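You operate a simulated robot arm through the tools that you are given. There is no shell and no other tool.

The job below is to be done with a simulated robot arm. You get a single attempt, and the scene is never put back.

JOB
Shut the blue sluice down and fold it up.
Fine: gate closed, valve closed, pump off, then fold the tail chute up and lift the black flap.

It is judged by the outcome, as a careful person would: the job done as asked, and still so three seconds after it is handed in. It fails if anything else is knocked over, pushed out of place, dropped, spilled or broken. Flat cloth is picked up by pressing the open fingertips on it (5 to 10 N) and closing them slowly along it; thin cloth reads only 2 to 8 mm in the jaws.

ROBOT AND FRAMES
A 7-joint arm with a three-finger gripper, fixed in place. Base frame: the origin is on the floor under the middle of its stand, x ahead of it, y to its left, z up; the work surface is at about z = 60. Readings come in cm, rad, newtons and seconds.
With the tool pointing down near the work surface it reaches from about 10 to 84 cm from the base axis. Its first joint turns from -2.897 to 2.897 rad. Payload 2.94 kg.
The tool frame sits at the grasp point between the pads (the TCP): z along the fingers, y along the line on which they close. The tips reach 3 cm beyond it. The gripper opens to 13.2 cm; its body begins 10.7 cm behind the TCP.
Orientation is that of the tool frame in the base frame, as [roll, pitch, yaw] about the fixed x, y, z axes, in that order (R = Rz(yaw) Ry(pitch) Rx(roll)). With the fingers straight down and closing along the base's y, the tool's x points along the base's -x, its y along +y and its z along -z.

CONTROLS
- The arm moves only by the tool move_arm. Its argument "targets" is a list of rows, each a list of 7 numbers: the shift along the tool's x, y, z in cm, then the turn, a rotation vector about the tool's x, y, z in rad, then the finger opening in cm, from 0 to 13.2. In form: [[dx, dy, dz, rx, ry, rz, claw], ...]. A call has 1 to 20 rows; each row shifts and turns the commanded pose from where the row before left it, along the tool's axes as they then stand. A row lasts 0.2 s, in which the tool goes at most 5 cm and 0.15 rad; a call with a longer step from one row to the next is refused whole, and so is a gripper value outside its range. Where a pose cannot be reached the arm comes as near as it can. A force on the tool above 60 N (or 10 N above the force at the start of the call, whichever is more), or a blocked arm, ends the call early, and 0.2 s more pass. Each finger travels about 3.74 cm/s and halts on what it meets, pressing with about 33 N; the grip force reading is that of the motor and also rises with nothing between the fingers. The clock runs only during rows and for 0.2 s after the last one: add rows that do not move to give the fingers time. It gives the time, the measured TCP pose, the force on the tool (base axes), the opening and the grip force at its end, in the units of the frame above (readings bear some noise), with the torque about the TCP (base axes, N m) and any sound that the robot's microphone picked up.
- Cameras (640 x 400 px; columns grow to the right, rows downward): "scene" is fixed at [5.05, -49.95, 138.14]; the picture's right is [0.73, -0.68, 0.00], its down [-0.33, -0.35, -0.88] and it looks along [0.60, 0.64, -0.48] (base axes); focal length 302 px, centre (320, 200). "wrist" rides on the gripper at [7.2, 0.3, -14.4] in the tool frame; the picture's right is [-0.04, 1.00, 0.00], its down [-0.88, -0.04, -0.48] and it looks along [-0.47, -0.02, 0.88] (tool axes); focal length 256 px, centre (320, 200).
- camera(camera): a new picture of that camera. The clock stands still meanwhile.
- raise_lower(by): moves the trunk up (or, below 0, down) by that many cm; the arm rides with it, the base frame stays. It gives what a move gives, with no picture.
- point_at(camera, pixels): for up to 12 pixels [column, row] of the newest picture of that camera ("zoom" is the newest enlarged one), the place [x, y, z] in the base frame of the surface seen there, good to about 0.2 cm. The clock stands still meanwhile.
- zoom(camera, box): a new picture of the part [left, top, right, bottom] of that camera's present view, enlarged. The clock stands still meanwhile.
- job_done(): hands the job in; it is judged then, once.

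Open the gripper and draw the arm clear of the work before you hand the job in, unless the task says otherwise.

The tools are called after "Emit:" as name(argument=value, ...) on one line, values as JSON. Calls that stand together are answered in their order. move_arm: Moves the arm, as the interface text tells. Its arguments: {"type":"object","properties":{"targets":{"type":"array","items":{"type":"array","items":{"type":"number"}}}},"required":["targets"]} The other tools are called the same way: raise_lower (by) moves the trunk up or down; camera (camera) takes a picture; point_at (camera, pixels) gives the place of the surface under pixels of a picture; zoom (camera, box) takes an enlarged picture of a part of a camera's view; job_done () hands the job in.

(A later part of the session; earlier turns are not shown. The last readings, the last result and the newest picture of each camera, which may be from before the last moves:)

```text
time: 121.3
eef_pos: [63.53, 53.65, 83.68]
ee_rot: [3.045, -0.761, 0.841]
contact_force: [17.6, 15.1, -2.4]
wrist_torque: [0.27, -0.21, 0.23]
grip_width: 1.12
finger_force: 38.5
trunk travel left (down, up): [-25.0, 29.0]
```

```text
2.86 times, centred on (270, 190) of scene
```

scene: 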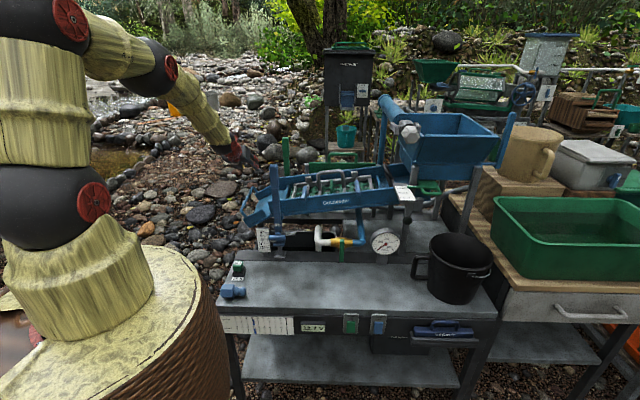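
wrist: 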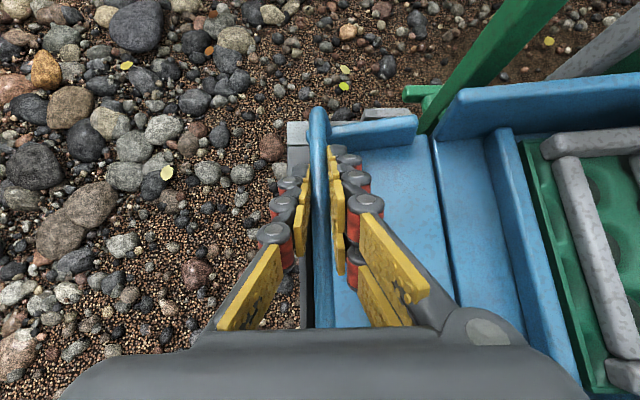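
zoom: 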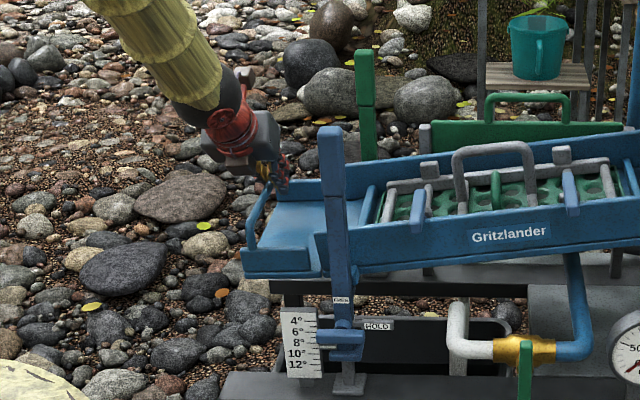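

Level now, side force ~0 but +23 N along p: I correct 0.25 cm in p and continue the arc (next ~17°).

Emit:
move_arm(targets=[[0.388, 0.63, -0.339, 0, 0, 0, 0.4], [0.388, 0.63, -0.339, 0, 0, 0, 0.4], [0.388, 0.63, -0.339, 0, 0, 0, 0.4], [0.388, 0.63, -0.339, 0, 0, 0, 0.4]])

Emit:
zoom(camera="scene", box=[200, 120, 340, 260])

Emit:
camera(camera="wrist")

```text
time: 122.3
eef_pos: [64.89, 52.12, 85.52]
ee_rot: [3.047, -0.76, 0.843]
contact_force: [1.8, 5.0, -1.7]
wrist_torque: [-0.04, 0.24, 0.04]
grip_width: 1.08
finger_force: 38.3
trunk travel left (down, up): [-25.0, 29.0]
```

```text
2.86 times, centred on (270, 190) of scene
```

zoom: 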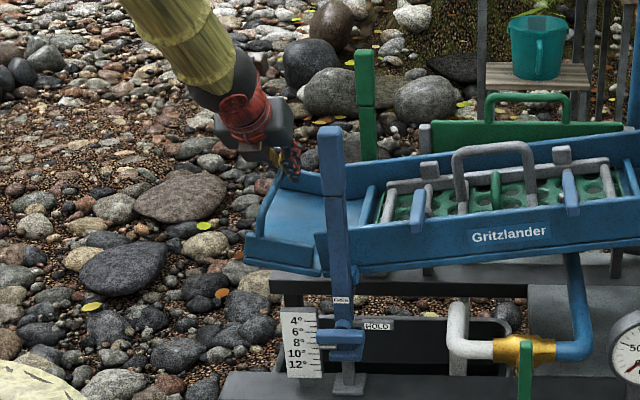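

```text
taken
```

wrist: 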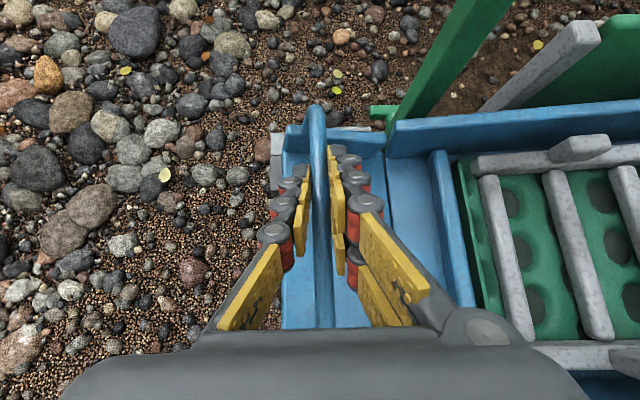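

Forces are small. I continue the arc (next ~15°) and steepen the tool slightly to gain clearance over the blue post.

Emit:
move_arm(targets=[[0.19, 0.676, -0.224, 0, -0.02, 0, 0.4], [0.19, 0.676, -0.224, 0, -0.02, 0, 0.4], [0.19, 0.676, -0.224, 0, -0.02, 0, 0.4], [0.19, 0.676, -0.224, 0, -0.02, 0, 0.4]])

Emit:
zoom(camera="scene", box=[200, 120, 340, 260])

```text
time: 123.3
eef_pos: [66.79, 50.28, 87.47]
ee_rot: [3.051, -0.683, 0.834]
contact_force: [0.4, 4.3, 3.5]
wrist_torque: [0.31, -0.22, 0.06]
grip_width: 1.11
finger_force: 38.2
trunk travel left (down, up): [-25.0, 29.0]
```

```text
2.86 times, centred on (270, 190) of scene
```

zoom: 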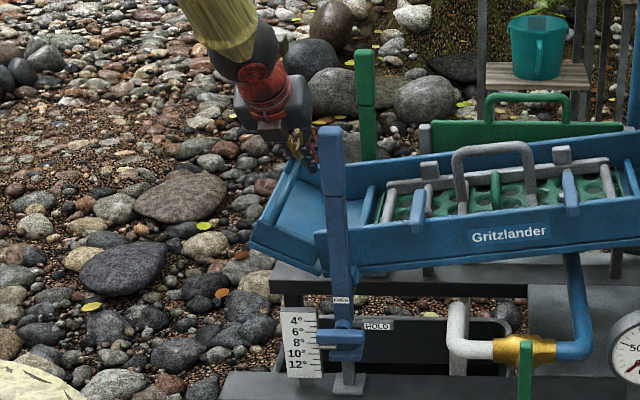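

Good. Next ~15° of the arc, keeping an eye on force and post clearance.

Emit:
move_arm(targets=[[0.055, 0.728, -0.097, 0, -0.02, 0, 0.4], [0.055, 0.728, -0.097, 0, -0.02, 0, 0.4], [0.055, 0.728, -0.097, 0, -0.02, 0, 0.4], [0.055, 0.728, -0.097, 0, -0.02, 0, 0.4]])

Emit:
zoom(camera="scene", box=[200, 120, 340, 260])

Emit:
camera(camera="wrist")

```text
time: 124.3
eef_pos: [69.01, 48.34, 88.22]
ee_rot: [3.057, -0.608, 0.825]
contact_force: [4.7, 8.7, 14.0]
wrist_torque: [0.61, -0.62, 0.18]
grip_width: 1.08
finger_force: 38.0
trunk travel left (down, up): [-25.0, 29.0]
```

```text
2.86 times, centred on (270, 190) of scene
```

zoom: 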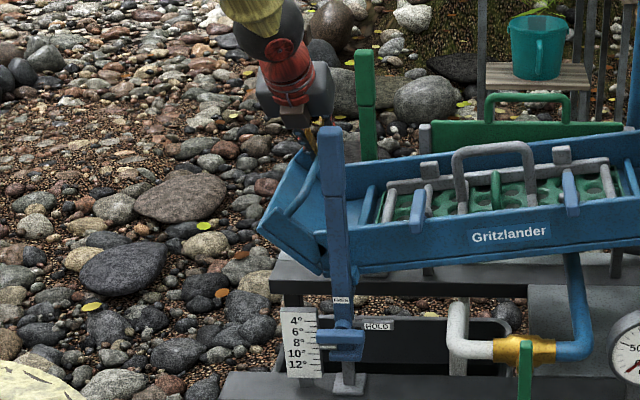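

```text
taken
```

wrist: 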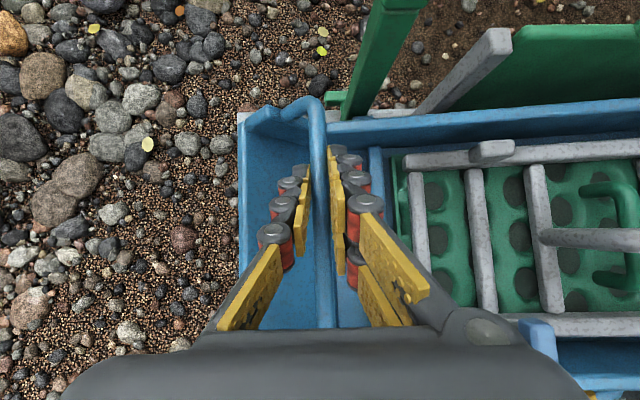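

About 50° up. Clearance over the post is fine now. I continue the next ~15°.

Emit:
move_arm(targets=[[-0.015, 0.734, 0.036, 0, 0, 0, 0.4], [-0.015, 0.734, 0.036, 0, 0, 0, 0.4], [-0.015, 0.734, 0.036, 0, 0, 0, 0.4], [-0.015, 0.734, 0.036, 0, 0, 0, 0.4]])

Emit:
zoom(camera="scene", box=[200, 120, 340, 260])

```text
time: 125.3
eef_pos: [71.14, 46.12, 88.21]
ee_rot: [3.056, -0.604, 0.824]
contact_force: [11.1, 9.0, 20.6]
wrist_torque: [0.29, -0.33, 0.18]
grip_width: 1.09
finger_force: 37.8
trunk travel left (down, up): [-25.0, 29.0]
```

```text
2.86 times, centred on (270, 190) of scene
```

zoom: 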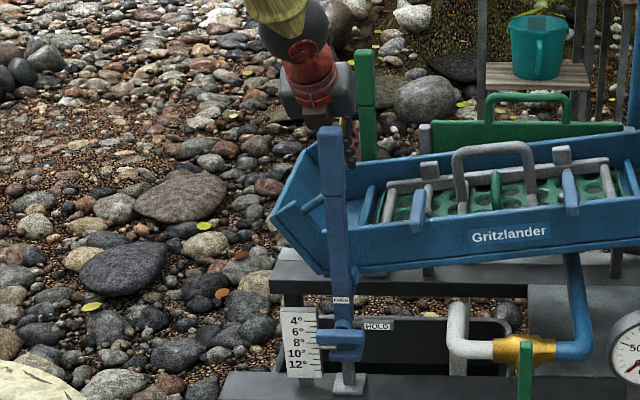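

About 65° now; +20 N upward says to stay a bit higher. Next ~15°.

Emit:
move_arm(targets=[[-0.092, 0.693, 0.19, 0, 0, 0, 0.4], [-0.092, 0.693, 0.19, 0, 0, 0, 0.4], [-0.092, 0.693, 0.19, 0, 0, 0, 0.4], [-0.092, 0.693, 0.19, 0, 0, 0, 0.4]])

Emit:
zoom(camera="scene", box=[200, 120, 340, 260])

Emit:
camera(camera="wrist")

```text
time: 126.3
eef_pos: [73.15, 44.21, 87.2]
ee_rot: [3.057, -0.602, 0.824]
contact_force: [13.0, 4.8, 15.7]
wrist_torque: [0.26, -0.31, 0.38]
grip_width: 1.06
finger_force: 38.3
trunk travel left (down, up): [-25.0, 29.0]
```

```text
2.86 times, centred on (270, 190) of scene
```

zoom: 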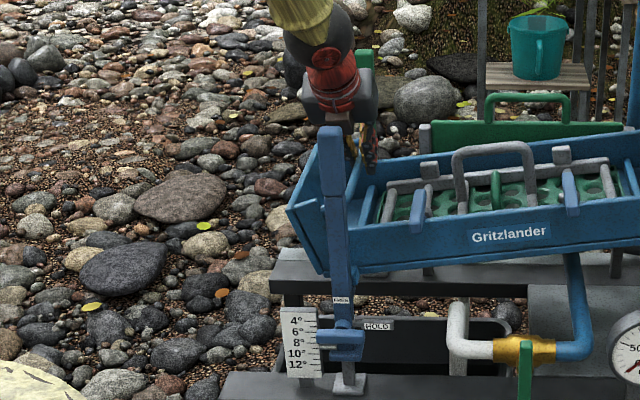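

```text
taken
```

wrist: 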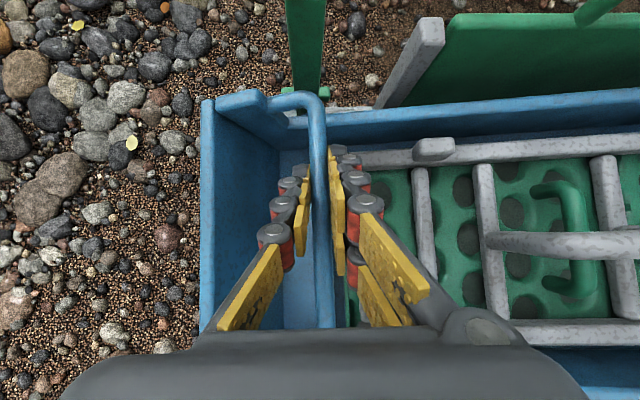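

Nearly vertical (~80°). I continue the next ~15° to see whether it goes past vertical or meets its stop.

Emit:
move_arm(targets=[[-0.216, 0.595, 0.328, 0, 0, 0, 0.4], [-0.216, 0.595, 0.328, 0, 0, 0, 0.4], [-0.216, 0.595, 0.328, 0, 0, 0, 0.4], [-0.216, 0.595, 0.328, 0, 0, 0, 0.4]])

Emit:
zoom(camera="scene", box=[200, 120, 340, 260])

Emit:
camera(camera="wrist")

```text
time: 127.1
eef_pos: [73.5, 43.88, 86.54]
ee_rot: [3.069, -0.603, 0.835]
contact_force: [-30.4, 21.6, 7.0]
wrist_torque: [-0.76, 0.0, -0.7]
grip_width: 1.14
finger_force: 38.5
trunk travel left (down, up): [-25.0, 29.0]
stopped in row 4: the force on the tool passed its limit at 111 N (the readings are from after the stop); the commanded pose is now the measured one
```

```text
2.86 times, centred on (270, 190) of scene
```

zoom: 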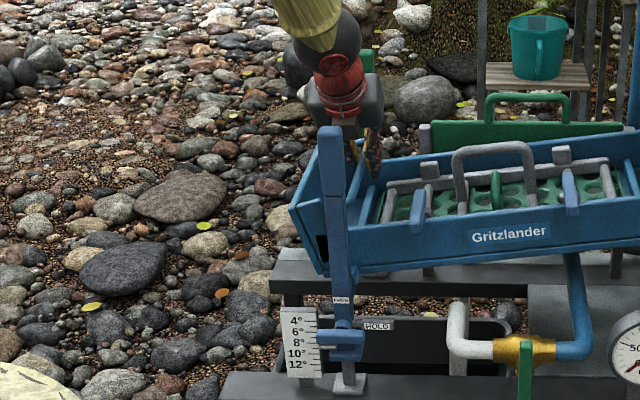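

```text
taken
```

wrist: 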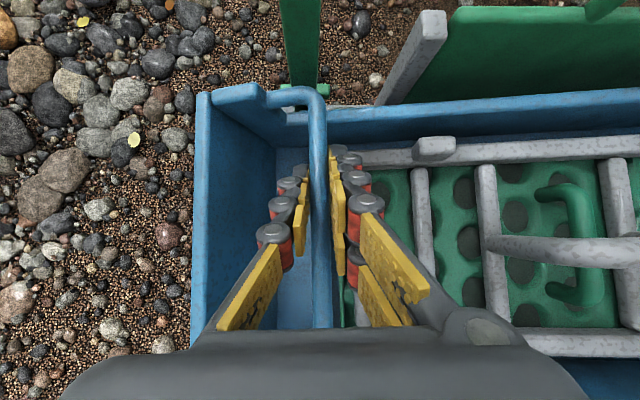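

It hit a hard stop at upright (force spike; chute floor now seen edge-on). I relax the push by 0.4 cm and check the force before releasing.

Emit:
move_arm(targets=[[0.012, -0.2, -0.009, 0, 0, 0, 0.4], [0.012, -0.2, -0.009, 0, 0, 0, 0.4]])

Emit:
point_at(camera="wrist", pixels=[[215, 100], [198, 105], [200, 200], [195, 280], [250, 200], [300, 97], [315, 130], [230, 95], [270, 250]])

```text
time: 127.7
eef_pos: [73.39, 43.9, 86.26]
ee_rot: [3.065, -0.602, 0.831]
contact_force: [-29.4, 32.9, 8.0]
wrist_torque: [1.64, 0.19, 1.28]
grip_width: 1.1
finger_force: 37.9
trunk travel left (down, up): [-25.0, 29.0]
```

```text
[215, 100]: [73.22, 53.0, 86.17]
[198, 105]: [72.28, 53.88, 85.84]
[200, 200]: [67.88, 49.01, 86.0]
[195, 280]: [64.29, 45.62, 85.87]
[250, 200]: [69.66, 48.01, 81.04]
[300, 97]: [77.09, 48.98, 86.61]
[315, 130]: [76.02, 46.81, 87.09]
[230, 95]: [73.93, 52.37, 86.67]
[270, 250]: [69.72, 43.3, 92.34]
```

The chute stands at about 68° (floor from (s 10.7, z 86) to (12.7, 81)); still −44 N sideways. I check whether the fingers touch the riffle frame instead of the chute being at its stop.

Emit:
zoom(camera="wrist", box=[180, 80, 440, 330])

Emit:
point_at(camera="wrist", pixels=[[380, 157], [435, 150], [345, 312], [420, 200], [355, 165], [340, 150], [410, 175], [300, 180], [360, 270], [330, 280]])

Emit:
zoom(camera="scene", box=[250, 110, 330, 200])

```text
1.60 times, centred on (310, 205) of wrist
```

zoom: 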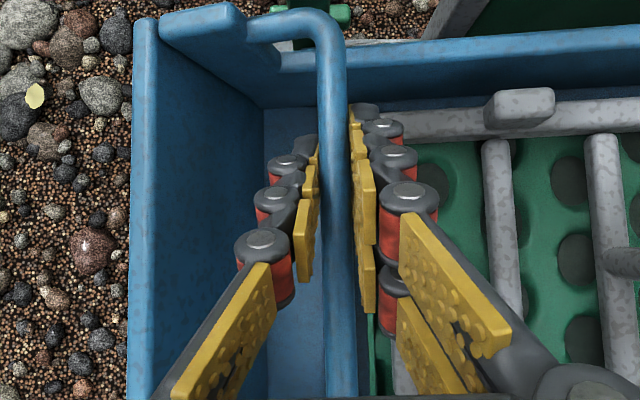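

```text
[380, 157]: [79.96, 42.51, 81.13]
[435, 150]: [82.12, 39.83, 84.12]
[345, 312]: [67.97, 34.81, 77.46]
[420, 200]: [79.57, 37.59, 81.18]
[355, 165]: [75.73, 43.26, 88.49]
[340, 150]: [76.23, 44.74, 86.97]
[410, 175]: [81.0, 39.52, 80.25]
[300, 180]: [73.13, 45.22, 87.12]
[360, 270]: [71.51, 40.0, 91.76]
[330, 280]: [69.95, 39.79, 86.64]
```

```text
4.44 times, centred on (290, 155) of scene
```

zoom: 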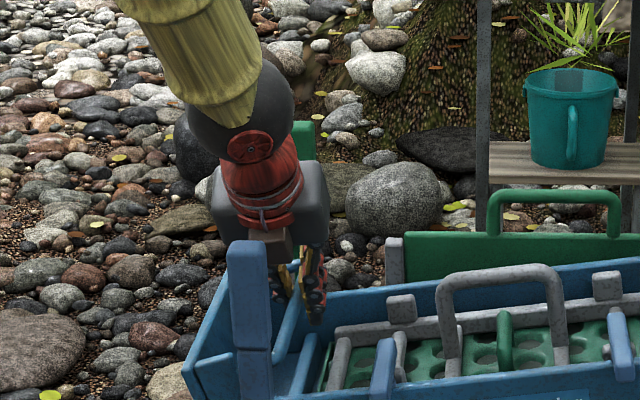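

No contact with the frame; the chute is at its own stop (97° of swing). I relax the push another 0.5 cm.

Emit:
move_arm(targets=[[0.012, -0.2, -0.009, 0, 0, 0, 0.4], [0.018, -0.3, -0.012, 0, 0, 0, 0.4], [0, 0, 0, 0, 0, 0, 0.4]])

Emit:
point_at(camera="wrist", pixels=[[200, 200], [250, 200], [315, 130]])

```text
time: 128.5
eef_pos: [73.47, 43.8, 86.32]
ee_rot: [3.062, -0.602, 0.828]
contact_force: [-14.9, 11.2, 1.6]
wrist_torque: [-0.14, 0.17, -0.01]
grip_width: 1.09
finger_force: 38.2
trunk travel left (down, up): [-25.0, 29.0]
```

```text
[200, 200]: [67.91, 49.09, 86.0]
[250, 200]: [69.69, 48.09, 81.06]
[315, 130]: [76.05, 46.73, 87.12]
```

Nearly relaxed. I relax a bit more and open the jaws slightly (still caging the bar) to test whether the chute stays up by itself.

Emit:
move_arm(targets=[[0.012, -0.2, -0.009, 0, 0, 0, 0.4], [0, 0, 0, 0, 0, 0, 1.6], [0, 0, 0, 0, 0, 0, 2.6], [0, 0, 0, 0, 0, 0, 3.0], [0, 0, 0, 0, 0, 0, 3.0], [0, 0, 0, 0, 0, 0, 3.0], [0, 0, 0, 0, 0, 0, 3.0]])

Emit:
zoom(camera="wrist", box=[180, 80, 440, 330])

Emit:
point_at(camera="wrist", pixels=[[200, 200], [250, 200], [315, 130]])

```text
time: 130.1
eef_pos: [73.26, 44.12, 86.25]
ee_rot: [3.066, -0.6, 0.829]
contact_force: [0.1, -0.3, 0.0]
wrist_torque: [-0.03, 0.01, 0.0]
grip_width: 2.99
finger_force: 0.1
trunk travel left (down, up): [-25.0, 29.0]
```

```text
1.60 times, centred on (310, 205) of wrist
```

zoom: 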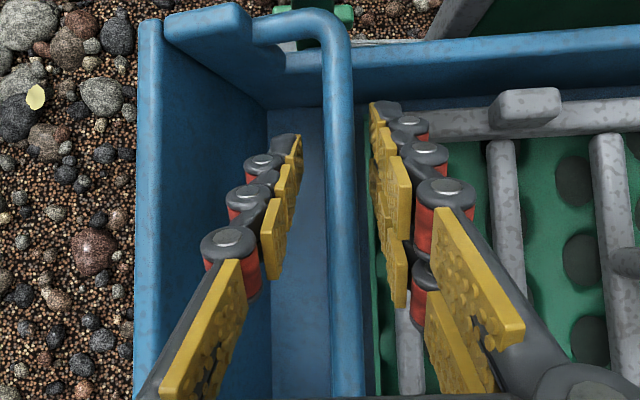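

```text
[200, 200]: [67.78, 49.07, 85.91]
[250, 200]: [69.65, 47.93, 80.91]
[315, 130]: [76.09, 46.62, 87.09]
```

The chute stays up with the jaws loose (force 0, bar unmoved). I open to 5.5 cm and withdraw along the tool axis.

Emit:
move_arm(targets=[[0, 0, 0, 0, 0, 0, 4.5], [0, 0, 0, 0, 0, 0, 5.5], [0, 0, 0, 0, 0, 0, 5.5], [0, 0, -1.5, 0, 0, 0, 5.5], [0, 0, -2.0, 0, 0, 0, 5.5], [0, 0, -2.5, 0, 0, 0, 5.5], [0, 0, -2.5, 0, 0, 0, 5.5]])

Emit:
camera(camera="wrist")

Emit:
camera(camera="scene")

```text
time: 131.7
eef_pos: [69.59, 40.94, 93.59]
ee_rot: [3.066, -0.603, 0.829]
contact_force: [0.2, -0.2, 0.6]
wrist_torque: [0.01, 0.01, -0.02]
grip_width: 5.53
finger_force: 0.0
trunk travel left (down, up): [-25.0, 29.0]
```

```text
taken
```

wrist: 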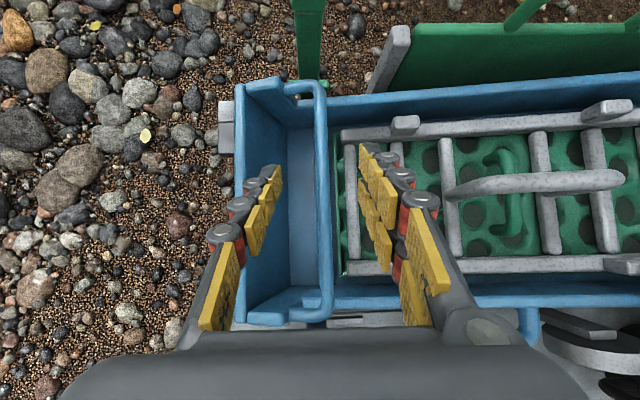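

```text
taken
```

scene: 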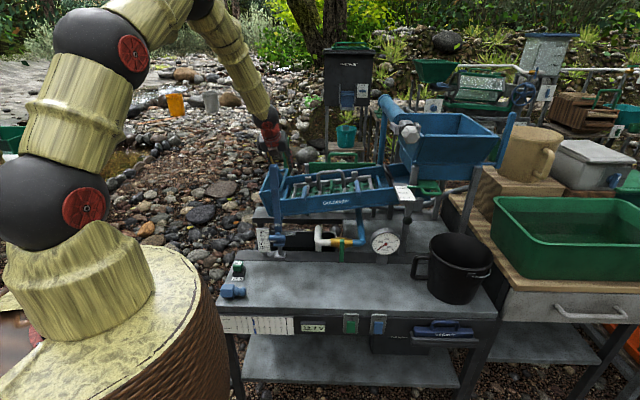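

The chute is folded up and stays. Now the black flap: I rise clear and move over toward the sluice head to look at the flap from the tail side.

Emit:
move_arm(targets=[[2.65, 0.32, -3.83, 0, 0, 0, 5.5], [2.65, 0.32, -3.83, 0, 0, 0, 5.5], [2.65, 0.32, -3.83, 0, 0, 0, 5.5], [-2.1, 3.7, -1.16, 0, 0, 0, 7], [-2.1, 3.7, -1.16, 0, 0, 0, 7], [-2.1, 3.7, -1.16, 0, 0, 0, 7], [-2.1, 3.7, -1.16, 0, 0, 0, 7], [-2.1, 3.7, -1.16, 0, 0, 0, 7], [-2.1, 3.7, -1.16, 0, 0, 0, 7]])

Emit:
camera(camera="wrist")

Emit:
camera(camera="scene")

```text
time: 133.7
eef_pos: [75.2, 14.96, 107.15]
ee_rot: [3.066, -0.602, 0.827]
contact_force: [0.7, -0.3, 0.0]
wrist_torque: [0.01, 0.02, 0.01]
grip_width: 7.0
finger_force: 0.1
trunk travel left (down, up): [-25.0, 29.0]
```

```text
taken
```

wrist: 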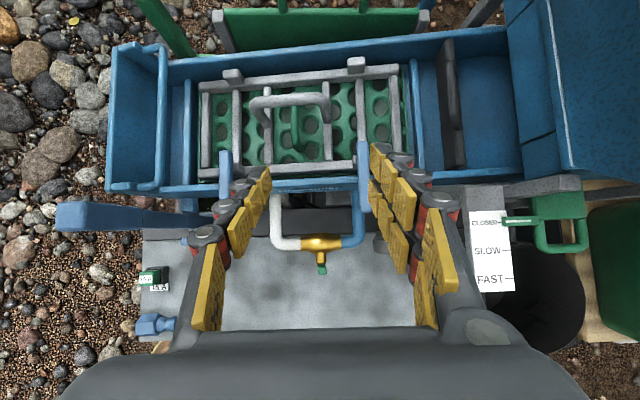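

```text
taken
```

scene: 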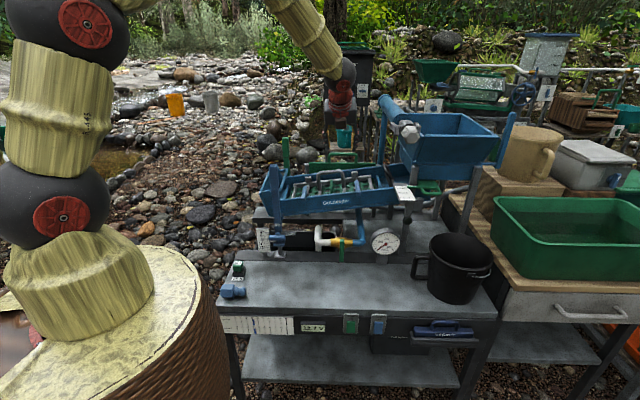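

A fine overview: gate pointer at CLOSED, chute upright on the left, flap at (450,105). I zoom on the flap, gate and valve.

Emit:
zoom(camera="wrist", box=[400, 20, 530, 190])

Emit:
point_at(camera="zoom", pixels=[[210, 60], [212, 120], [215, 200], [220, 280], [235, 90], [245, 200], [250, 330], [180, 300], [180, 120], [290, 200], [240, 45], [225, 330]])

Emit:
zoom(camera="wrist", box=[450, 190, 600, 310])

Emit:
zoom(camera="wrist", box=[90, 30, 240, 210])

```text
2.35 times, centred on (465, 105) of wrist
```

zoom: 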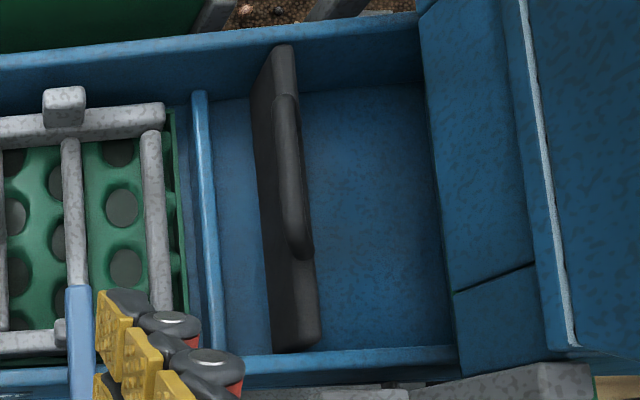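

```text
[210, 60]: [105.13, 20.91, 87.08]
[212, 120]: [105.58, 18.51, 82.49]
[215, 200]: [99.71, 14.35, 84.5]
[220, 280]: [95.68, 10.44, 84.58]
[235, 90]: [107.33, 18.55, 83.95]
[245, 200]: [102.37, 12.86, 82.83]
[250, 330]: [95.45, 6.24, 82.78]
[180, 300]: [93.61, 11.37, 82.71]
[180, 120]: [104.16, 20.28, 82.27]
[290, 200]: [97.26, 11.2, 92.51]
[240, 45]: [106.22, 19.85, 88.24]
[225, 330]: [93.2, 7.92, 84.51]
```

```text
3.33 times, centred on (525, 250) of wrist
```

zoom: 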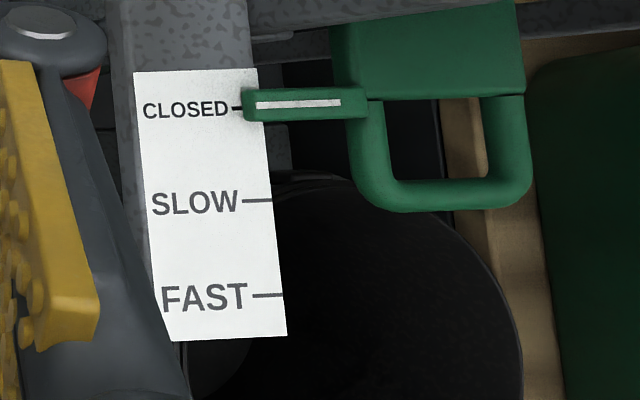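

```text
2.22 times, centred on (165, 120) of wrist
```

zoom: 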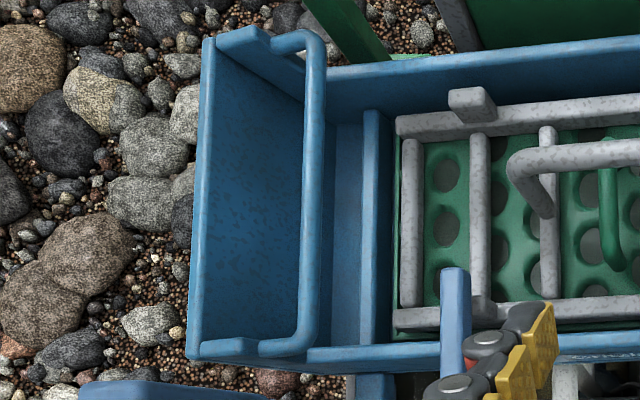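

Gate pointer is exactly on CLOSED. The flap plate stands across the sluice down to the floor, its bow at z≈92.5. I move a bit nearer to look for its hinge.

Emit:
move_arm(targets=[[-0.07, 2.46, 2.2, 0, 0, 0, 7], [-0.07, 2.46, 2.2, 0, 0, 0, 7], [-0.07, 2.46, 2.2, 0, 0, 0, 7]])

Emit:
camera(camera="wrist")

Emit:
zoom(camera="wrist", box=[370, 0, 520, 120])

```text
time: 134.5
eef_pos: [83.18, 12.15, 102.49]
ee_rot: [3.064, -0.6, 0.827]
contact_force: [0.1, 0.4, 0.0]
wrist_torque: [-0.03, 0.03, 0.02]
grip_width: 6.98
finger_force: 0.1
trunk travel left (down, up): [-25.0, 29.0]
```

```text
taken
```

wrist: 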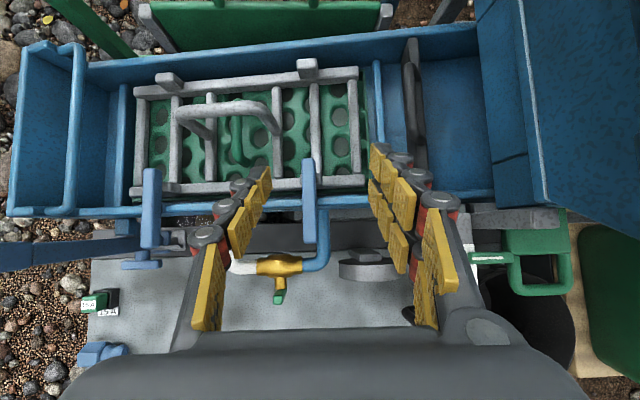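

```text
3.33 times, centred on (445, 60) of wrist
```

zoom: 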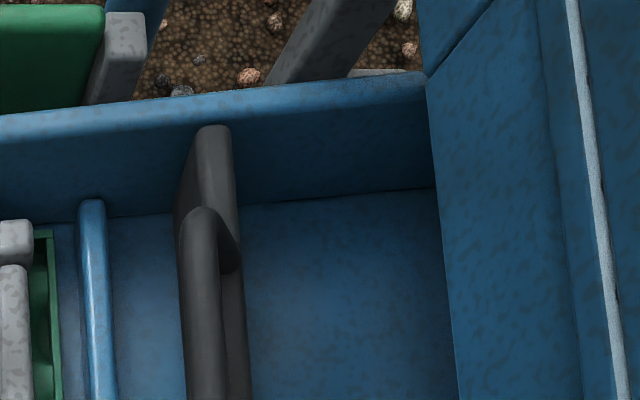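

No hinge pin is visible, so I'll grip the bow and test gently. I turn the tool to near-horizontal (azimuth 22°, 20° down) with thumb below and finger pair above.

Emit:
move_arm(targets=[[0, 0, 0, -0.0662, 0.0239, -0.1212, 6], [0, 0, 0, -0.0662, 0.0239, -0.1212, 6], [0, 0, 0, -0.0662, 0.0239, -0.1212, 6], [0, 0, 0, -0.0662, 0.0239, -0.1212, 6], [0, 0, 0, -0.0662, 0.0239, -0.1212, 6], [0, 0, 0, -0.0662, 0.0239, -0.1212, 6], [0, 0, 0, -0.0662, 0.0239, -0.1212, 6], [0, 0, 0, -0.0662, 0.0239, -0.1212, 6], [0, 0, 0, -0.0662, 0.0239, -0.1212, 6], [0, 0, 0, -0.0662, 0.0239, -0.1212, 6]])

Emit:
camera(camera="wrist")

Emit:
camera(camera="scene")

```text
time: 136.7
eef_pos: [90.69, 13.22, 106.91]
ee_rot: [1.989, -0.042, 1.925]
contact_force: [-0.2, 0.7, -1.1]
wrist_torque: [0.05, -0.11, -0.03]
grip_width: 6.03
finger_force: 0.0
out of reach, approached as far as the arm can: row 8, 9, 10
trunk travel left (down, up): [-25.0, 29.0]
```

```text
taken
```

wrist: 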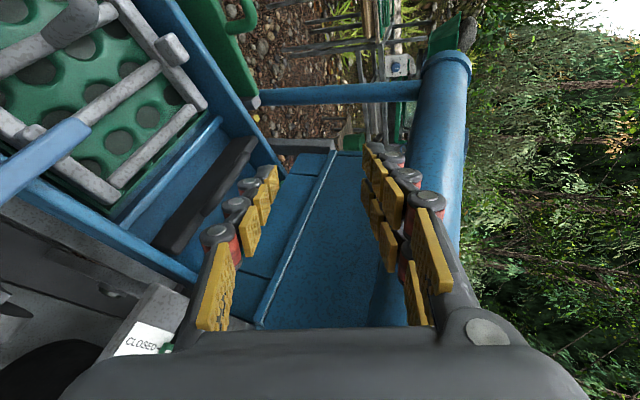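

```text
taken
```

scene: 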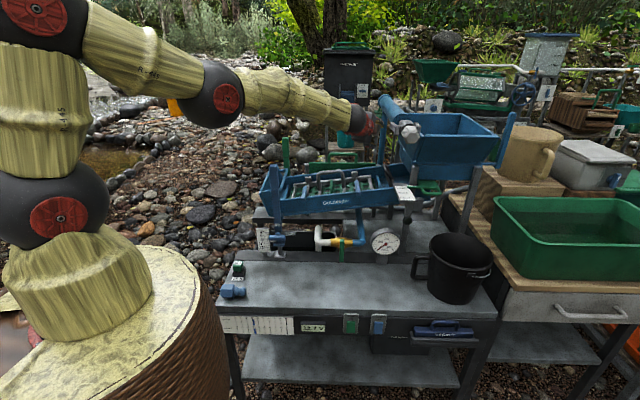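

The arm drifted forward/up to (90.7,13.2,106.9) near the trommel, though orientation is right and there is no contact. I move down and right to the pre-approach point (90.4,9.1,95.9), away from it.

Emit:
move_arm(targets=[[-1.05, -2.65, 0.71, 0, 0, 0, 6], [-1.05, -2.65, 0.71, 0, 0, 0, 6], [-1.05, -2.65, 0.71, 0, 0, 0, 6], [-1.05, -2.65, 0.71, 0, 0, 0, 6]])

Emit:
camera(camera="wrist")

Emit:
camera(camera="scene")

```text
time: 137.7
eef_pos: [90.53, 10.73, 103.76]
ee_rot: [2.027, -0.049, 1.914]
contact_force: [0.0, -1.0, 0.4]
wrist_torque: [0.0, 0.01, 0.01]
grip_width: 6.02
finger_force: 0.1
out of reach, approached as far as the arm can: row 1, 2, 3, 4
trunk travel left (down, up): [-25.0, 29.0]
```

```text
taken
```

wrist: 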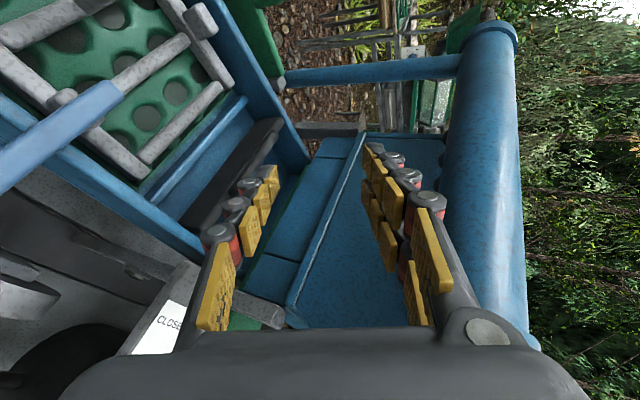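

```text
taken
```

scene: 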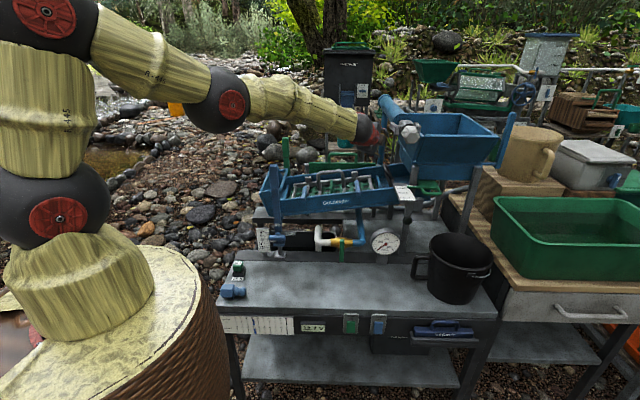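

Still creeping near its limits. I back straight out (−x) and slightly down to get away from the trommel and un-stretch the arm.

Emit:
move_arm(targets=[[0.96, -2.19, -2.08, 0, 0, 0, 6], [0.96, -2.19, -2.08, 0, 0, 0, 6], [0.96, -2.19, -2.08, 0, 0, 0, 6]])

Emit:
camera(camera="scene")

```text
time: 138.5
eef_pos: [90.63, 11.55, 104.69]
ee_rot: [2.015, -0.049, 1.92]
contact_force: [-0.5, -0.3, 0.2]
wrist_torque: [0.01, -0.02, -0.02]
grip_width: 5.98
finger_force: 0.0
out of reach, approached as far as the arm can: row 1, 2, 3
trunk travel left (down, up): [-25.0, 29.0]
```

```text
taken
```

scene: 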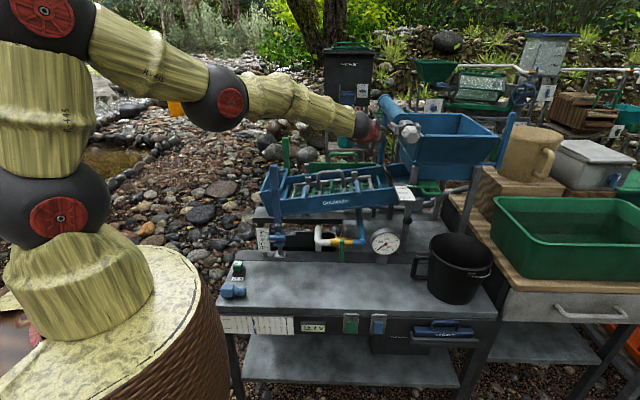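

It did not retreat. I measure the links to see the posture before choosing a direction.

Emit:
point_at(camera="scene", pixels=[[45, 10], [62, 215], [60, 120], [130, 55], [170, 75], [215, 100], [232, 103], [280, 100], [330, 118], [362, 128], [376, 132]])

Emit:
zoom(camera="scene", box=[0, 0, 440, 275])

```text
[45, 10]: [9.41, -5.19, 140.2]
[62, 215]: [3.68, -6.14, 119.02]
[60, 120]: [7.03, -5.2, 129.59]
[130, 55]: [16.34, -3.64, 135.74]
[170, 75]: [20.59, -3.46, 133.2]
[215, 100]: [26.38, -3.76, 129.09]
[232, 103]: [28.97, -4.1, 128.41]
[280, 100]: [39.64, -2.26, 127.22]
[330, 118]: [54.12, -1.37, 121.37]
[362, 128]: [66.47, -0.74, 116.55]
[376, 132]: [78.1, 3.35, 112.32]
```

```text
1.45 times, centred on (220, 138) of scene
```

zoom: 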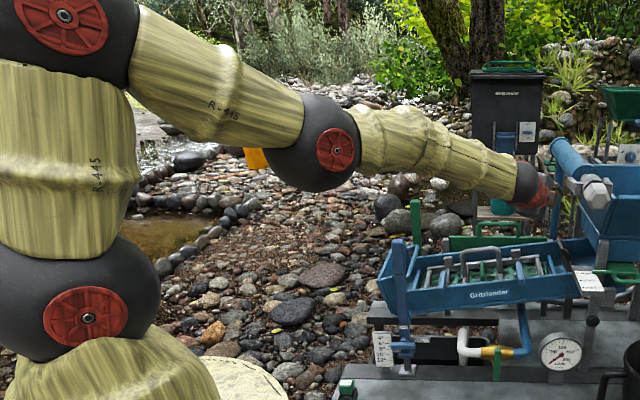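

The arm's inner elbow is stretched straight (b2–b3–wrist in line), which blocks radial motion. Base rotation is always free, so I rotate the whole arm 17° to the left, away from the trommel.

Emit:
move_arm(targets=[[4.47, 0.19, 0.905, 0.0025, 0.045, -0.0215, 6], [4.47, 0.19, 0.905, 0.0025, 0.045, -0.0215, 6], [4.47, 0.19, 0.905, 0.0025, 0.045, -0.0215, 6], [4.47, 0.19, 0.905, 0.0025, 0.045, -0.0215, 6], [4.47, 0.19, 0.905, 0.0025, 0.045, -0.0215, 6], [4.47, 0.19, 0.905, 0.0025, 0.045, -0.0215, 6]])

Emit:
camera(camera="scene")

```text
time: 139.9
eef_pos: [83.05, 38.18, 105.91]
ee_rot: [2.0, -0.035, 2.222]
contact_force: [-0.2, 0.0, -0.1]
wrist_torque: [-0.03, 0.0, -0.01]
grip_width: 6.01
finger_force: 0.1
out of reach, approached as far as the arm can: row 1, 2
trunk travel left (down, up): [-25.0, 29.0]
```

```text
taken
```

scene: 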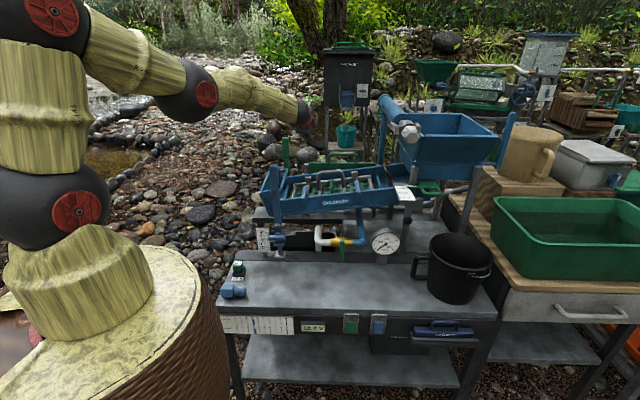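

Clear of the trommel now. I lower the wrist in small steps, which should bend the elbow the right way again.

Emit:
move_arm(targets=[[0.083, -1.5, 0.044, 0, 0, 0, 6], [0.083, -1.5, 0.044, 0, 0, 0, 6], [0.083, -1.5, 0.044, 0, 0, 0, 6], [0.083, -1.5, 0.044, 0, 0, 0, 6], [0.083, -1.5, 0.044, 0, 0, 0, 6]])

Emit:
camera(camera="scene")

Emit:
point_at(camera="scene", pixels=[[45, 20], [205, 95], [250, 90], [290, 108]])

```text
time: 141.1
eef_pos: [82.58, 39.07, 104.64]
ee_rot: [2.01, -0.036, 2.22]
contact_force: [0.5, 0.8, 0.0]
wrist_torque: [0.03, -0.02, -0.01]
grip_width: 6.01
finger_force: 0.1
out of reach, approached as far as the arm can: row 1, 2, 3, 4, 5
trunk travel left (down, up): [-25.0, 29.0]
```

```text
taken
```

scene: 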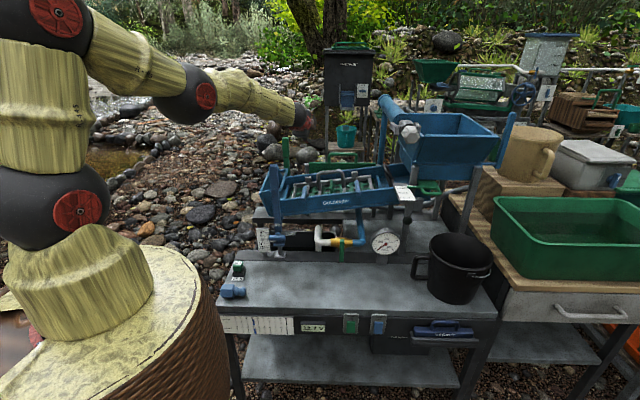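

```text
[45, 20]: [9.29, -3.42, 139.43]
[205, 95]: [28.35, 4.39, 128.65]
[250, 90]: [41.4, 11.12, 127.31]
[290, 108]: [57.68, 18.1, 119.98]
```

Vertical moves stall too, so a wrist joint may be the limit. I test wrist-only rotations (wrist centre fixed): yaw left, tilt up, and roll.

Emit:
move_arm(targets=[[2.6, 0, -0.13, 0, 0.1, 0, 6]])

Emit:
move_arm(targets=[[0, 2.6, -0.13, -0.1, 0, 0, 6]])

Emit:
move_arm(targets=[[0, 0, 0, 0, 0, 0.12, 6]])

Emit:
move_arm(targets=[[0, 0, 0, 0, 0, -0.12, 6]])

Emit:
move_arm(targets=[[0, -1.0, 0, 0, 0, 0, 6]])

```text
time: 141.5
eef_pos: [80.74, 41.29, 105.91]
ee_rot: [2.004, -0.079, 2.31]
contact_force: [-0.5, 0.5, 0.0]
wrist_torque: [-0.03, 0.0, 0.04]
grip_width: 6.02
finger_force: 0.1
out of reach, approached as far as the arm can: row 1
trunk travel left (down, up): [-25.0, 29.0]
```

```text
time: 141.9
eef_pos: [81.18, 41.54, 108.16]
ee_rot: [1.975, -0.078, 2.311]
contact_force: [-0.6, 0.5, -0.1]
wrist_torque: [-0.01, 0.04, 0.04]
grip_width: 6.0
finger_force: 0.1
out of reach, approached as far as the arm can: row 1
trunk travel left (down, up): [-25.0, 29.0]
```

```text
time: 142.3
eef_pos: [81.04, 41.59, 108.24]
ee_rot: [1.981, -0.189, 2.262]
contact_force: [-0.7, 0.0, 0.7]
wrist_torque: [-0.01, 0.04, 0.01]
grip_width: 6.0
finger_force: 0.2
trunk travel left (down, up): [-25.0, 29.0]
```

```text
time: 142.7
eef_pos: [81.01, 41.63, 108.33]
ee_rot: [1.975, -0.079, 2.311]
contact_force: [0.3, 0.5, 0.0]
wrist_torque: [0.0, 0.02, 0.01]
grip_width: 6.01
finger_force: 0.0
trunk travel left (down, up): [-25.0, 29.0]
```

```text
time: 143.1
eef_pos: [81.08, 41.54, 107.54]
ee_rot: [1.982, -0.08, 2.309]
contact_force: [0.4, -0.6, 0.5]
wrist_torque: [-0.01, -0.01, -0.02]
grip_width: 6.02
finger_force: 0.0
out of reach, approached as far as the arm can: row 1
trunk travel left (down, up): [-25.0, 29.0]
```

Roll in the + direction is free while − is at its end; so the wrist roll is the culprit. I roll +172° (thumb above, pair below), which puts the wrist roll mid-range.

Emit:
move_arm(targets=[[0, 0, 0, 0, 0, 0.15, 6], [0, 0, 0, 0, 0, 0.15, 6], [0, 0, 0, 0, 0, 0.15, 6], [0, 0, 0, 0, 0, 0.15, 6], [0, 0, 0, 0, 0, 0.15, 6], [0, 0, 0, 0, 0, 0.15, 6], [0, 0, 0, 0, 0, 0.15, 6], [0, 0, 0, 0, 0, 0.15, 6], [0, 0, 0, 0, 0, 0.15, 6], [0, 0, 0, 0, 0, 0.15, 6], [0, 0, 0, 0, 0, 0.15, 6], [0, 0, 0, 0, 0, 0.15, 6], [0, 0, 0, 0, 0, 0.15, 6], [0, 0, 0, 0, 0, 0.15, 6], [0, 0, 0, 0, 0, 0.15, 6], [0, 0, 0, 0, 0, 0.15, 6], [0, 0, 0, 0, 0, 0.15, 6], [0, 0, 0, 0, 0, 0.15, 6], [0, 0, 0, 0, 0, 0.15, 6], [0, 0, 0, 0, 0, 0.15, 6]])

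Emit:
camera(camera="scene")

Emit:
camera(camera="wrist")

```text
time: 147.3
eef_pos: [81.12, 41.56, 107.54]
ee_rot: [-1.973, -0.052, -0.776]
contact_force: [-0.1, 0.3, -1.0]
wrist_torque: [-0.01, 0.03, 0.02]
grip_width: 6.02
finger_force: 0.0
trunk travel left (down, up): [-25.0, 29.0]
```

```text
taken
```

scene: 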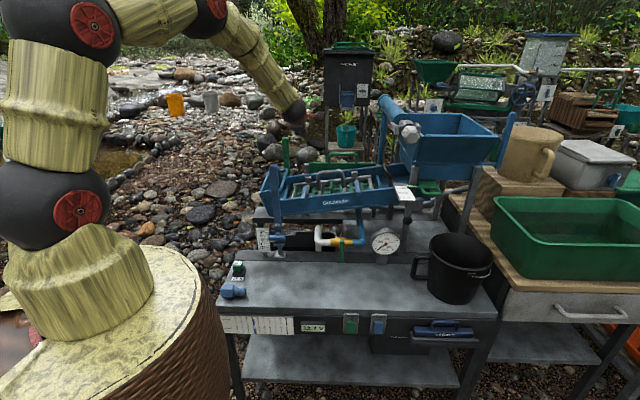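

```text
taken
```

wrist: 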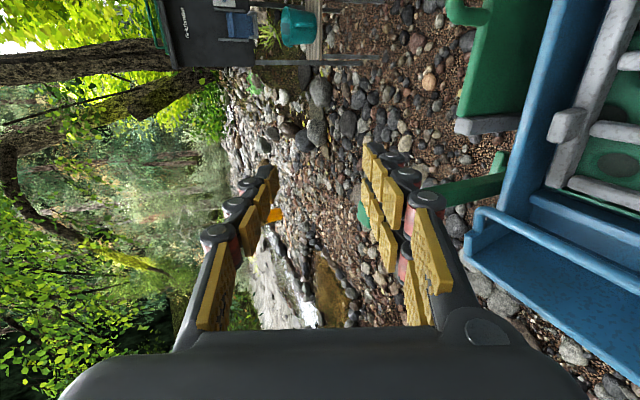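

The posture recovered (elbow up, no stalls), thumb above / pair below. I rotate the arm back 12° toward the sluice at this height.

Emit:
move_arm(targets=[[3.6, 0.676, -1.109, -0.0022, 0.0386, 0.0164, 6], [3.6, 0.676, -1.109, -0.0022, 0.0386, 0.0164, 6], [3.6, 0.676, -1.109, -0.0022, 0.0386, 0.0164, 6], [3.6, 0.676, -1.109, -0.0022, 0.0386, 0.0164, 6], [3.6, 0.676, -1.109, -0.0022, 0.0386, 0.0164, 6]])

Emit:
camera(camera="scene")

```text
time: 148.5
eef_pos: [88.02, 24.06, 107.57]
ee_rot: [-1.975, -0.054, -0.985]
contact_force: [0.4, 0.4, 0.2]
wrist_torque: [-0.02, -0.02, -0.03]
grip_width: 6.01
finger_force: 0.0
trunk travel left (down, up): [-25.0, 29.0]
```

```text
taken
```

scene: 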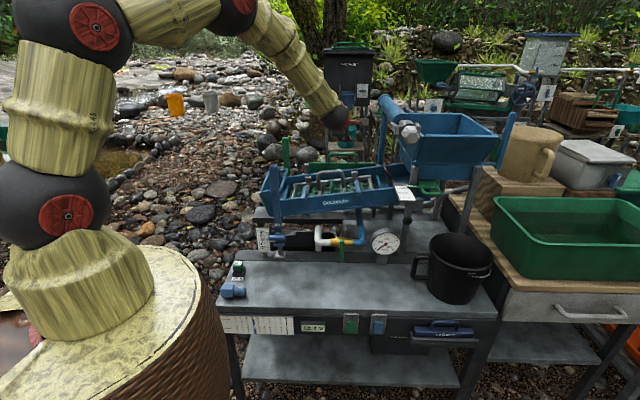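

Good. I lower and pull back toward (80,18,100), then set the final approach orientation (azimuth 25°, 18° down).

Emit:
move_arm(targets=[[0.06, 3.61, -2.07, 0, 0, 0, 4], [0.06, 3.61, -2.07, 0, 0, 0, 3], [0.06, 3.61, -2.07, 0, 0, 0, 3], [0, 0, 0, 0.042, 0.058, 0.025, 3], [0, 0, 0, 0.042, 0.058, 0.025, 3]])

Emit:
camera(camera="wrist")

Emit:
camera(camera="scene")

```text
time: 149.7
eef_pos: [79.95, 17.72, 100.13]
ee_rot: [-1.882, -0.047, -1.114]
contact_force: [0.4, 0.6, 0.8]
wrist_torque: [-0.02, 0.05, 0.0]
grip_width: 3.02
finger_force: 0.2
trunk travel left (down, up): [-25.0, 29.0]
```

```text
taken
```

wrist: 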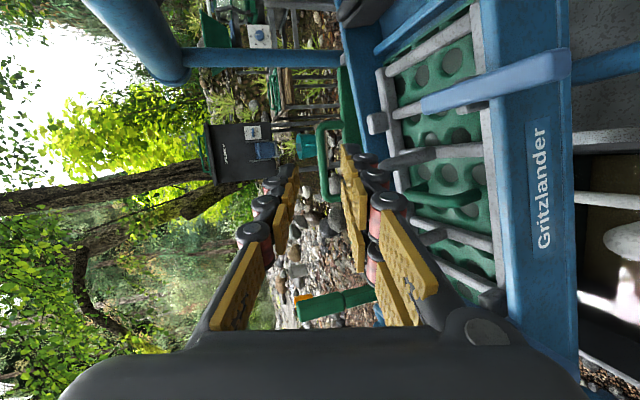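

```text
taken
```

scene: 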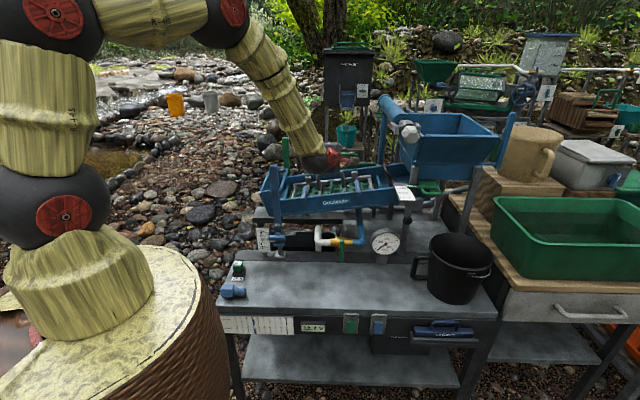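

No stalls. The light-blue clip lever is at (430–570, 65–105) in this view and the flap at the top (360,10); I measure them.

Emit:
point_at(camera="wrist", pixels=[[428, 103], [500, 85], [565, 66], [360, 10], [350, 20], [375, 5], [480, 5], [400, 60], [160, 60], [185, 75]])

Emit:
zoom(camera="wrist", box=[280, 0, 480, 120])

```text
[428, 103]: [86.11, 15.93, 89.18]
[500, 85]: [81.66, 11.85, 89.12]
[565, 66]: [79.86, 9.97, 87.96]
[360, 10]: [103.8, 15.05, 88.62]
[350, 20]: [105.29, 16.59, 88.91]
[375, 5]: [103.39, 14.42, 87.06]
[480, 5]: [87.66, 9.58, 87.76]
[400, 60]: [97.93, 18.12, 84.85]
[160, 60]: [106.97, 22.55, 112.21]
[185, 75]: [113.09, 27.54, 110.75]
```

```text
3.20 times, centred on (380, 60) of wrist
```

zoom: 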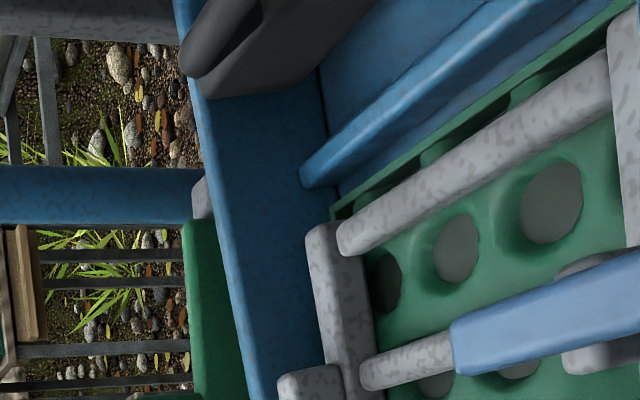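

The clip lever tops out at z≈89.2, so it's clear. I move to the pre-approach point left of the bow, still high enough.

Emit:
move_arm(targets=[[2.8, 1.34, 2.04, 0, 0, 0, 3], [2.8, 1.34, 2.04, 0, 0, 0, 3], [2.8, 1.34, 2.04, 0, 0, 0, 3]])

Emit:
camera(camera="wrist")

Emit:
camera(camera="scene")

```text
time: 150.5
eef_pos: [87.86, 11.91, 94.55]
ee_rot: [-1.883, -0.048, -1.112]
contact_force: [-0.2, -1.5, 0.3]
wrist_torque: [0.0, 0.03, -0.04]
grip_width: 3.0
finger_force: 0.1
trunk travel left (down, up): [-25.0, 29.0]
```

```text
taken
```

wrist: 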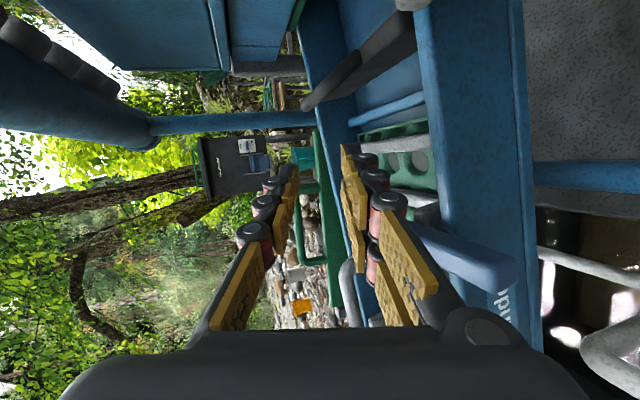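

```text
taken
```

scene: 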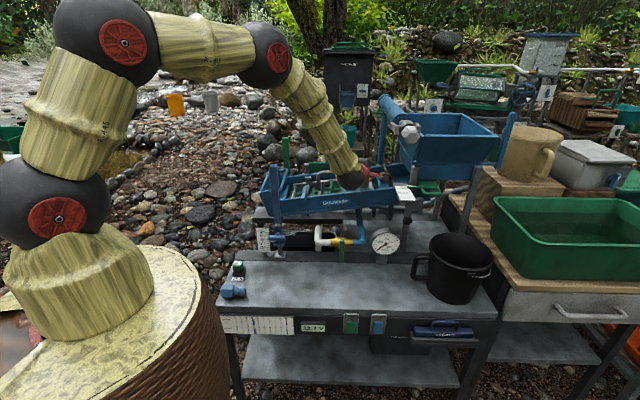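

The flap and its bow are now close, above the fingers in this rotated view ((310–415),(20–105)). I zoom and measure.

Emit:
zoom(camera="wrist", box=[290, 0, 450, 130])

Emit:
point_at(camera="zoom", pixels=[[70, 400], [80, 360], [130, 310], [180, 270], [230, 230], [260, 210], [150, 340], [250, 280], [330, 220], [400, 170], [480, 100], [490, 60]])

```text
3.08 times, centred on (370, 65) of wrist
```

zoom: 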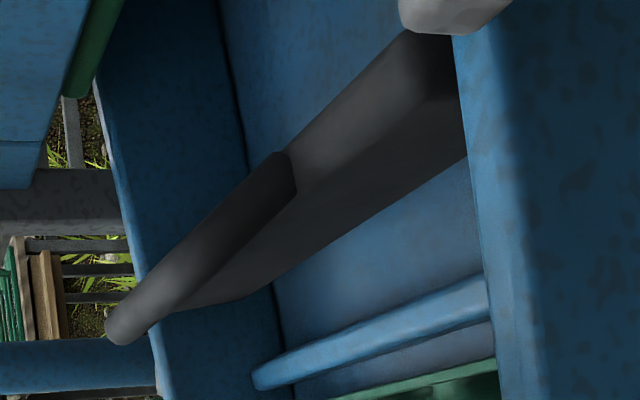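

```text
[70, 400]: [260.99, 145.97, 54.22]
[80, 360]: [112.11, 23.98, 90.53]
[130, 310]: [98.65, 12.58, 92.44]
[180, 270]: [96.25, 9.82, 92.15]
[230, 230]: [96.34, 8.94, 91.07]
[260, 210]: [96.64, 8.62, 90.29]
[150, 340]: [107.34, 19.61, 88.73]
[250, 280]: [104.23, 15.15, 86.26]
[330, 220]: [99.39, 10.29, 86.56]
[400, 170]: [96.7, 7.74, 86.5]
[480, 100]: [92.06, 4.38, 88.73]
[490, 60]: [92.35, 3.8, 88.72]
```

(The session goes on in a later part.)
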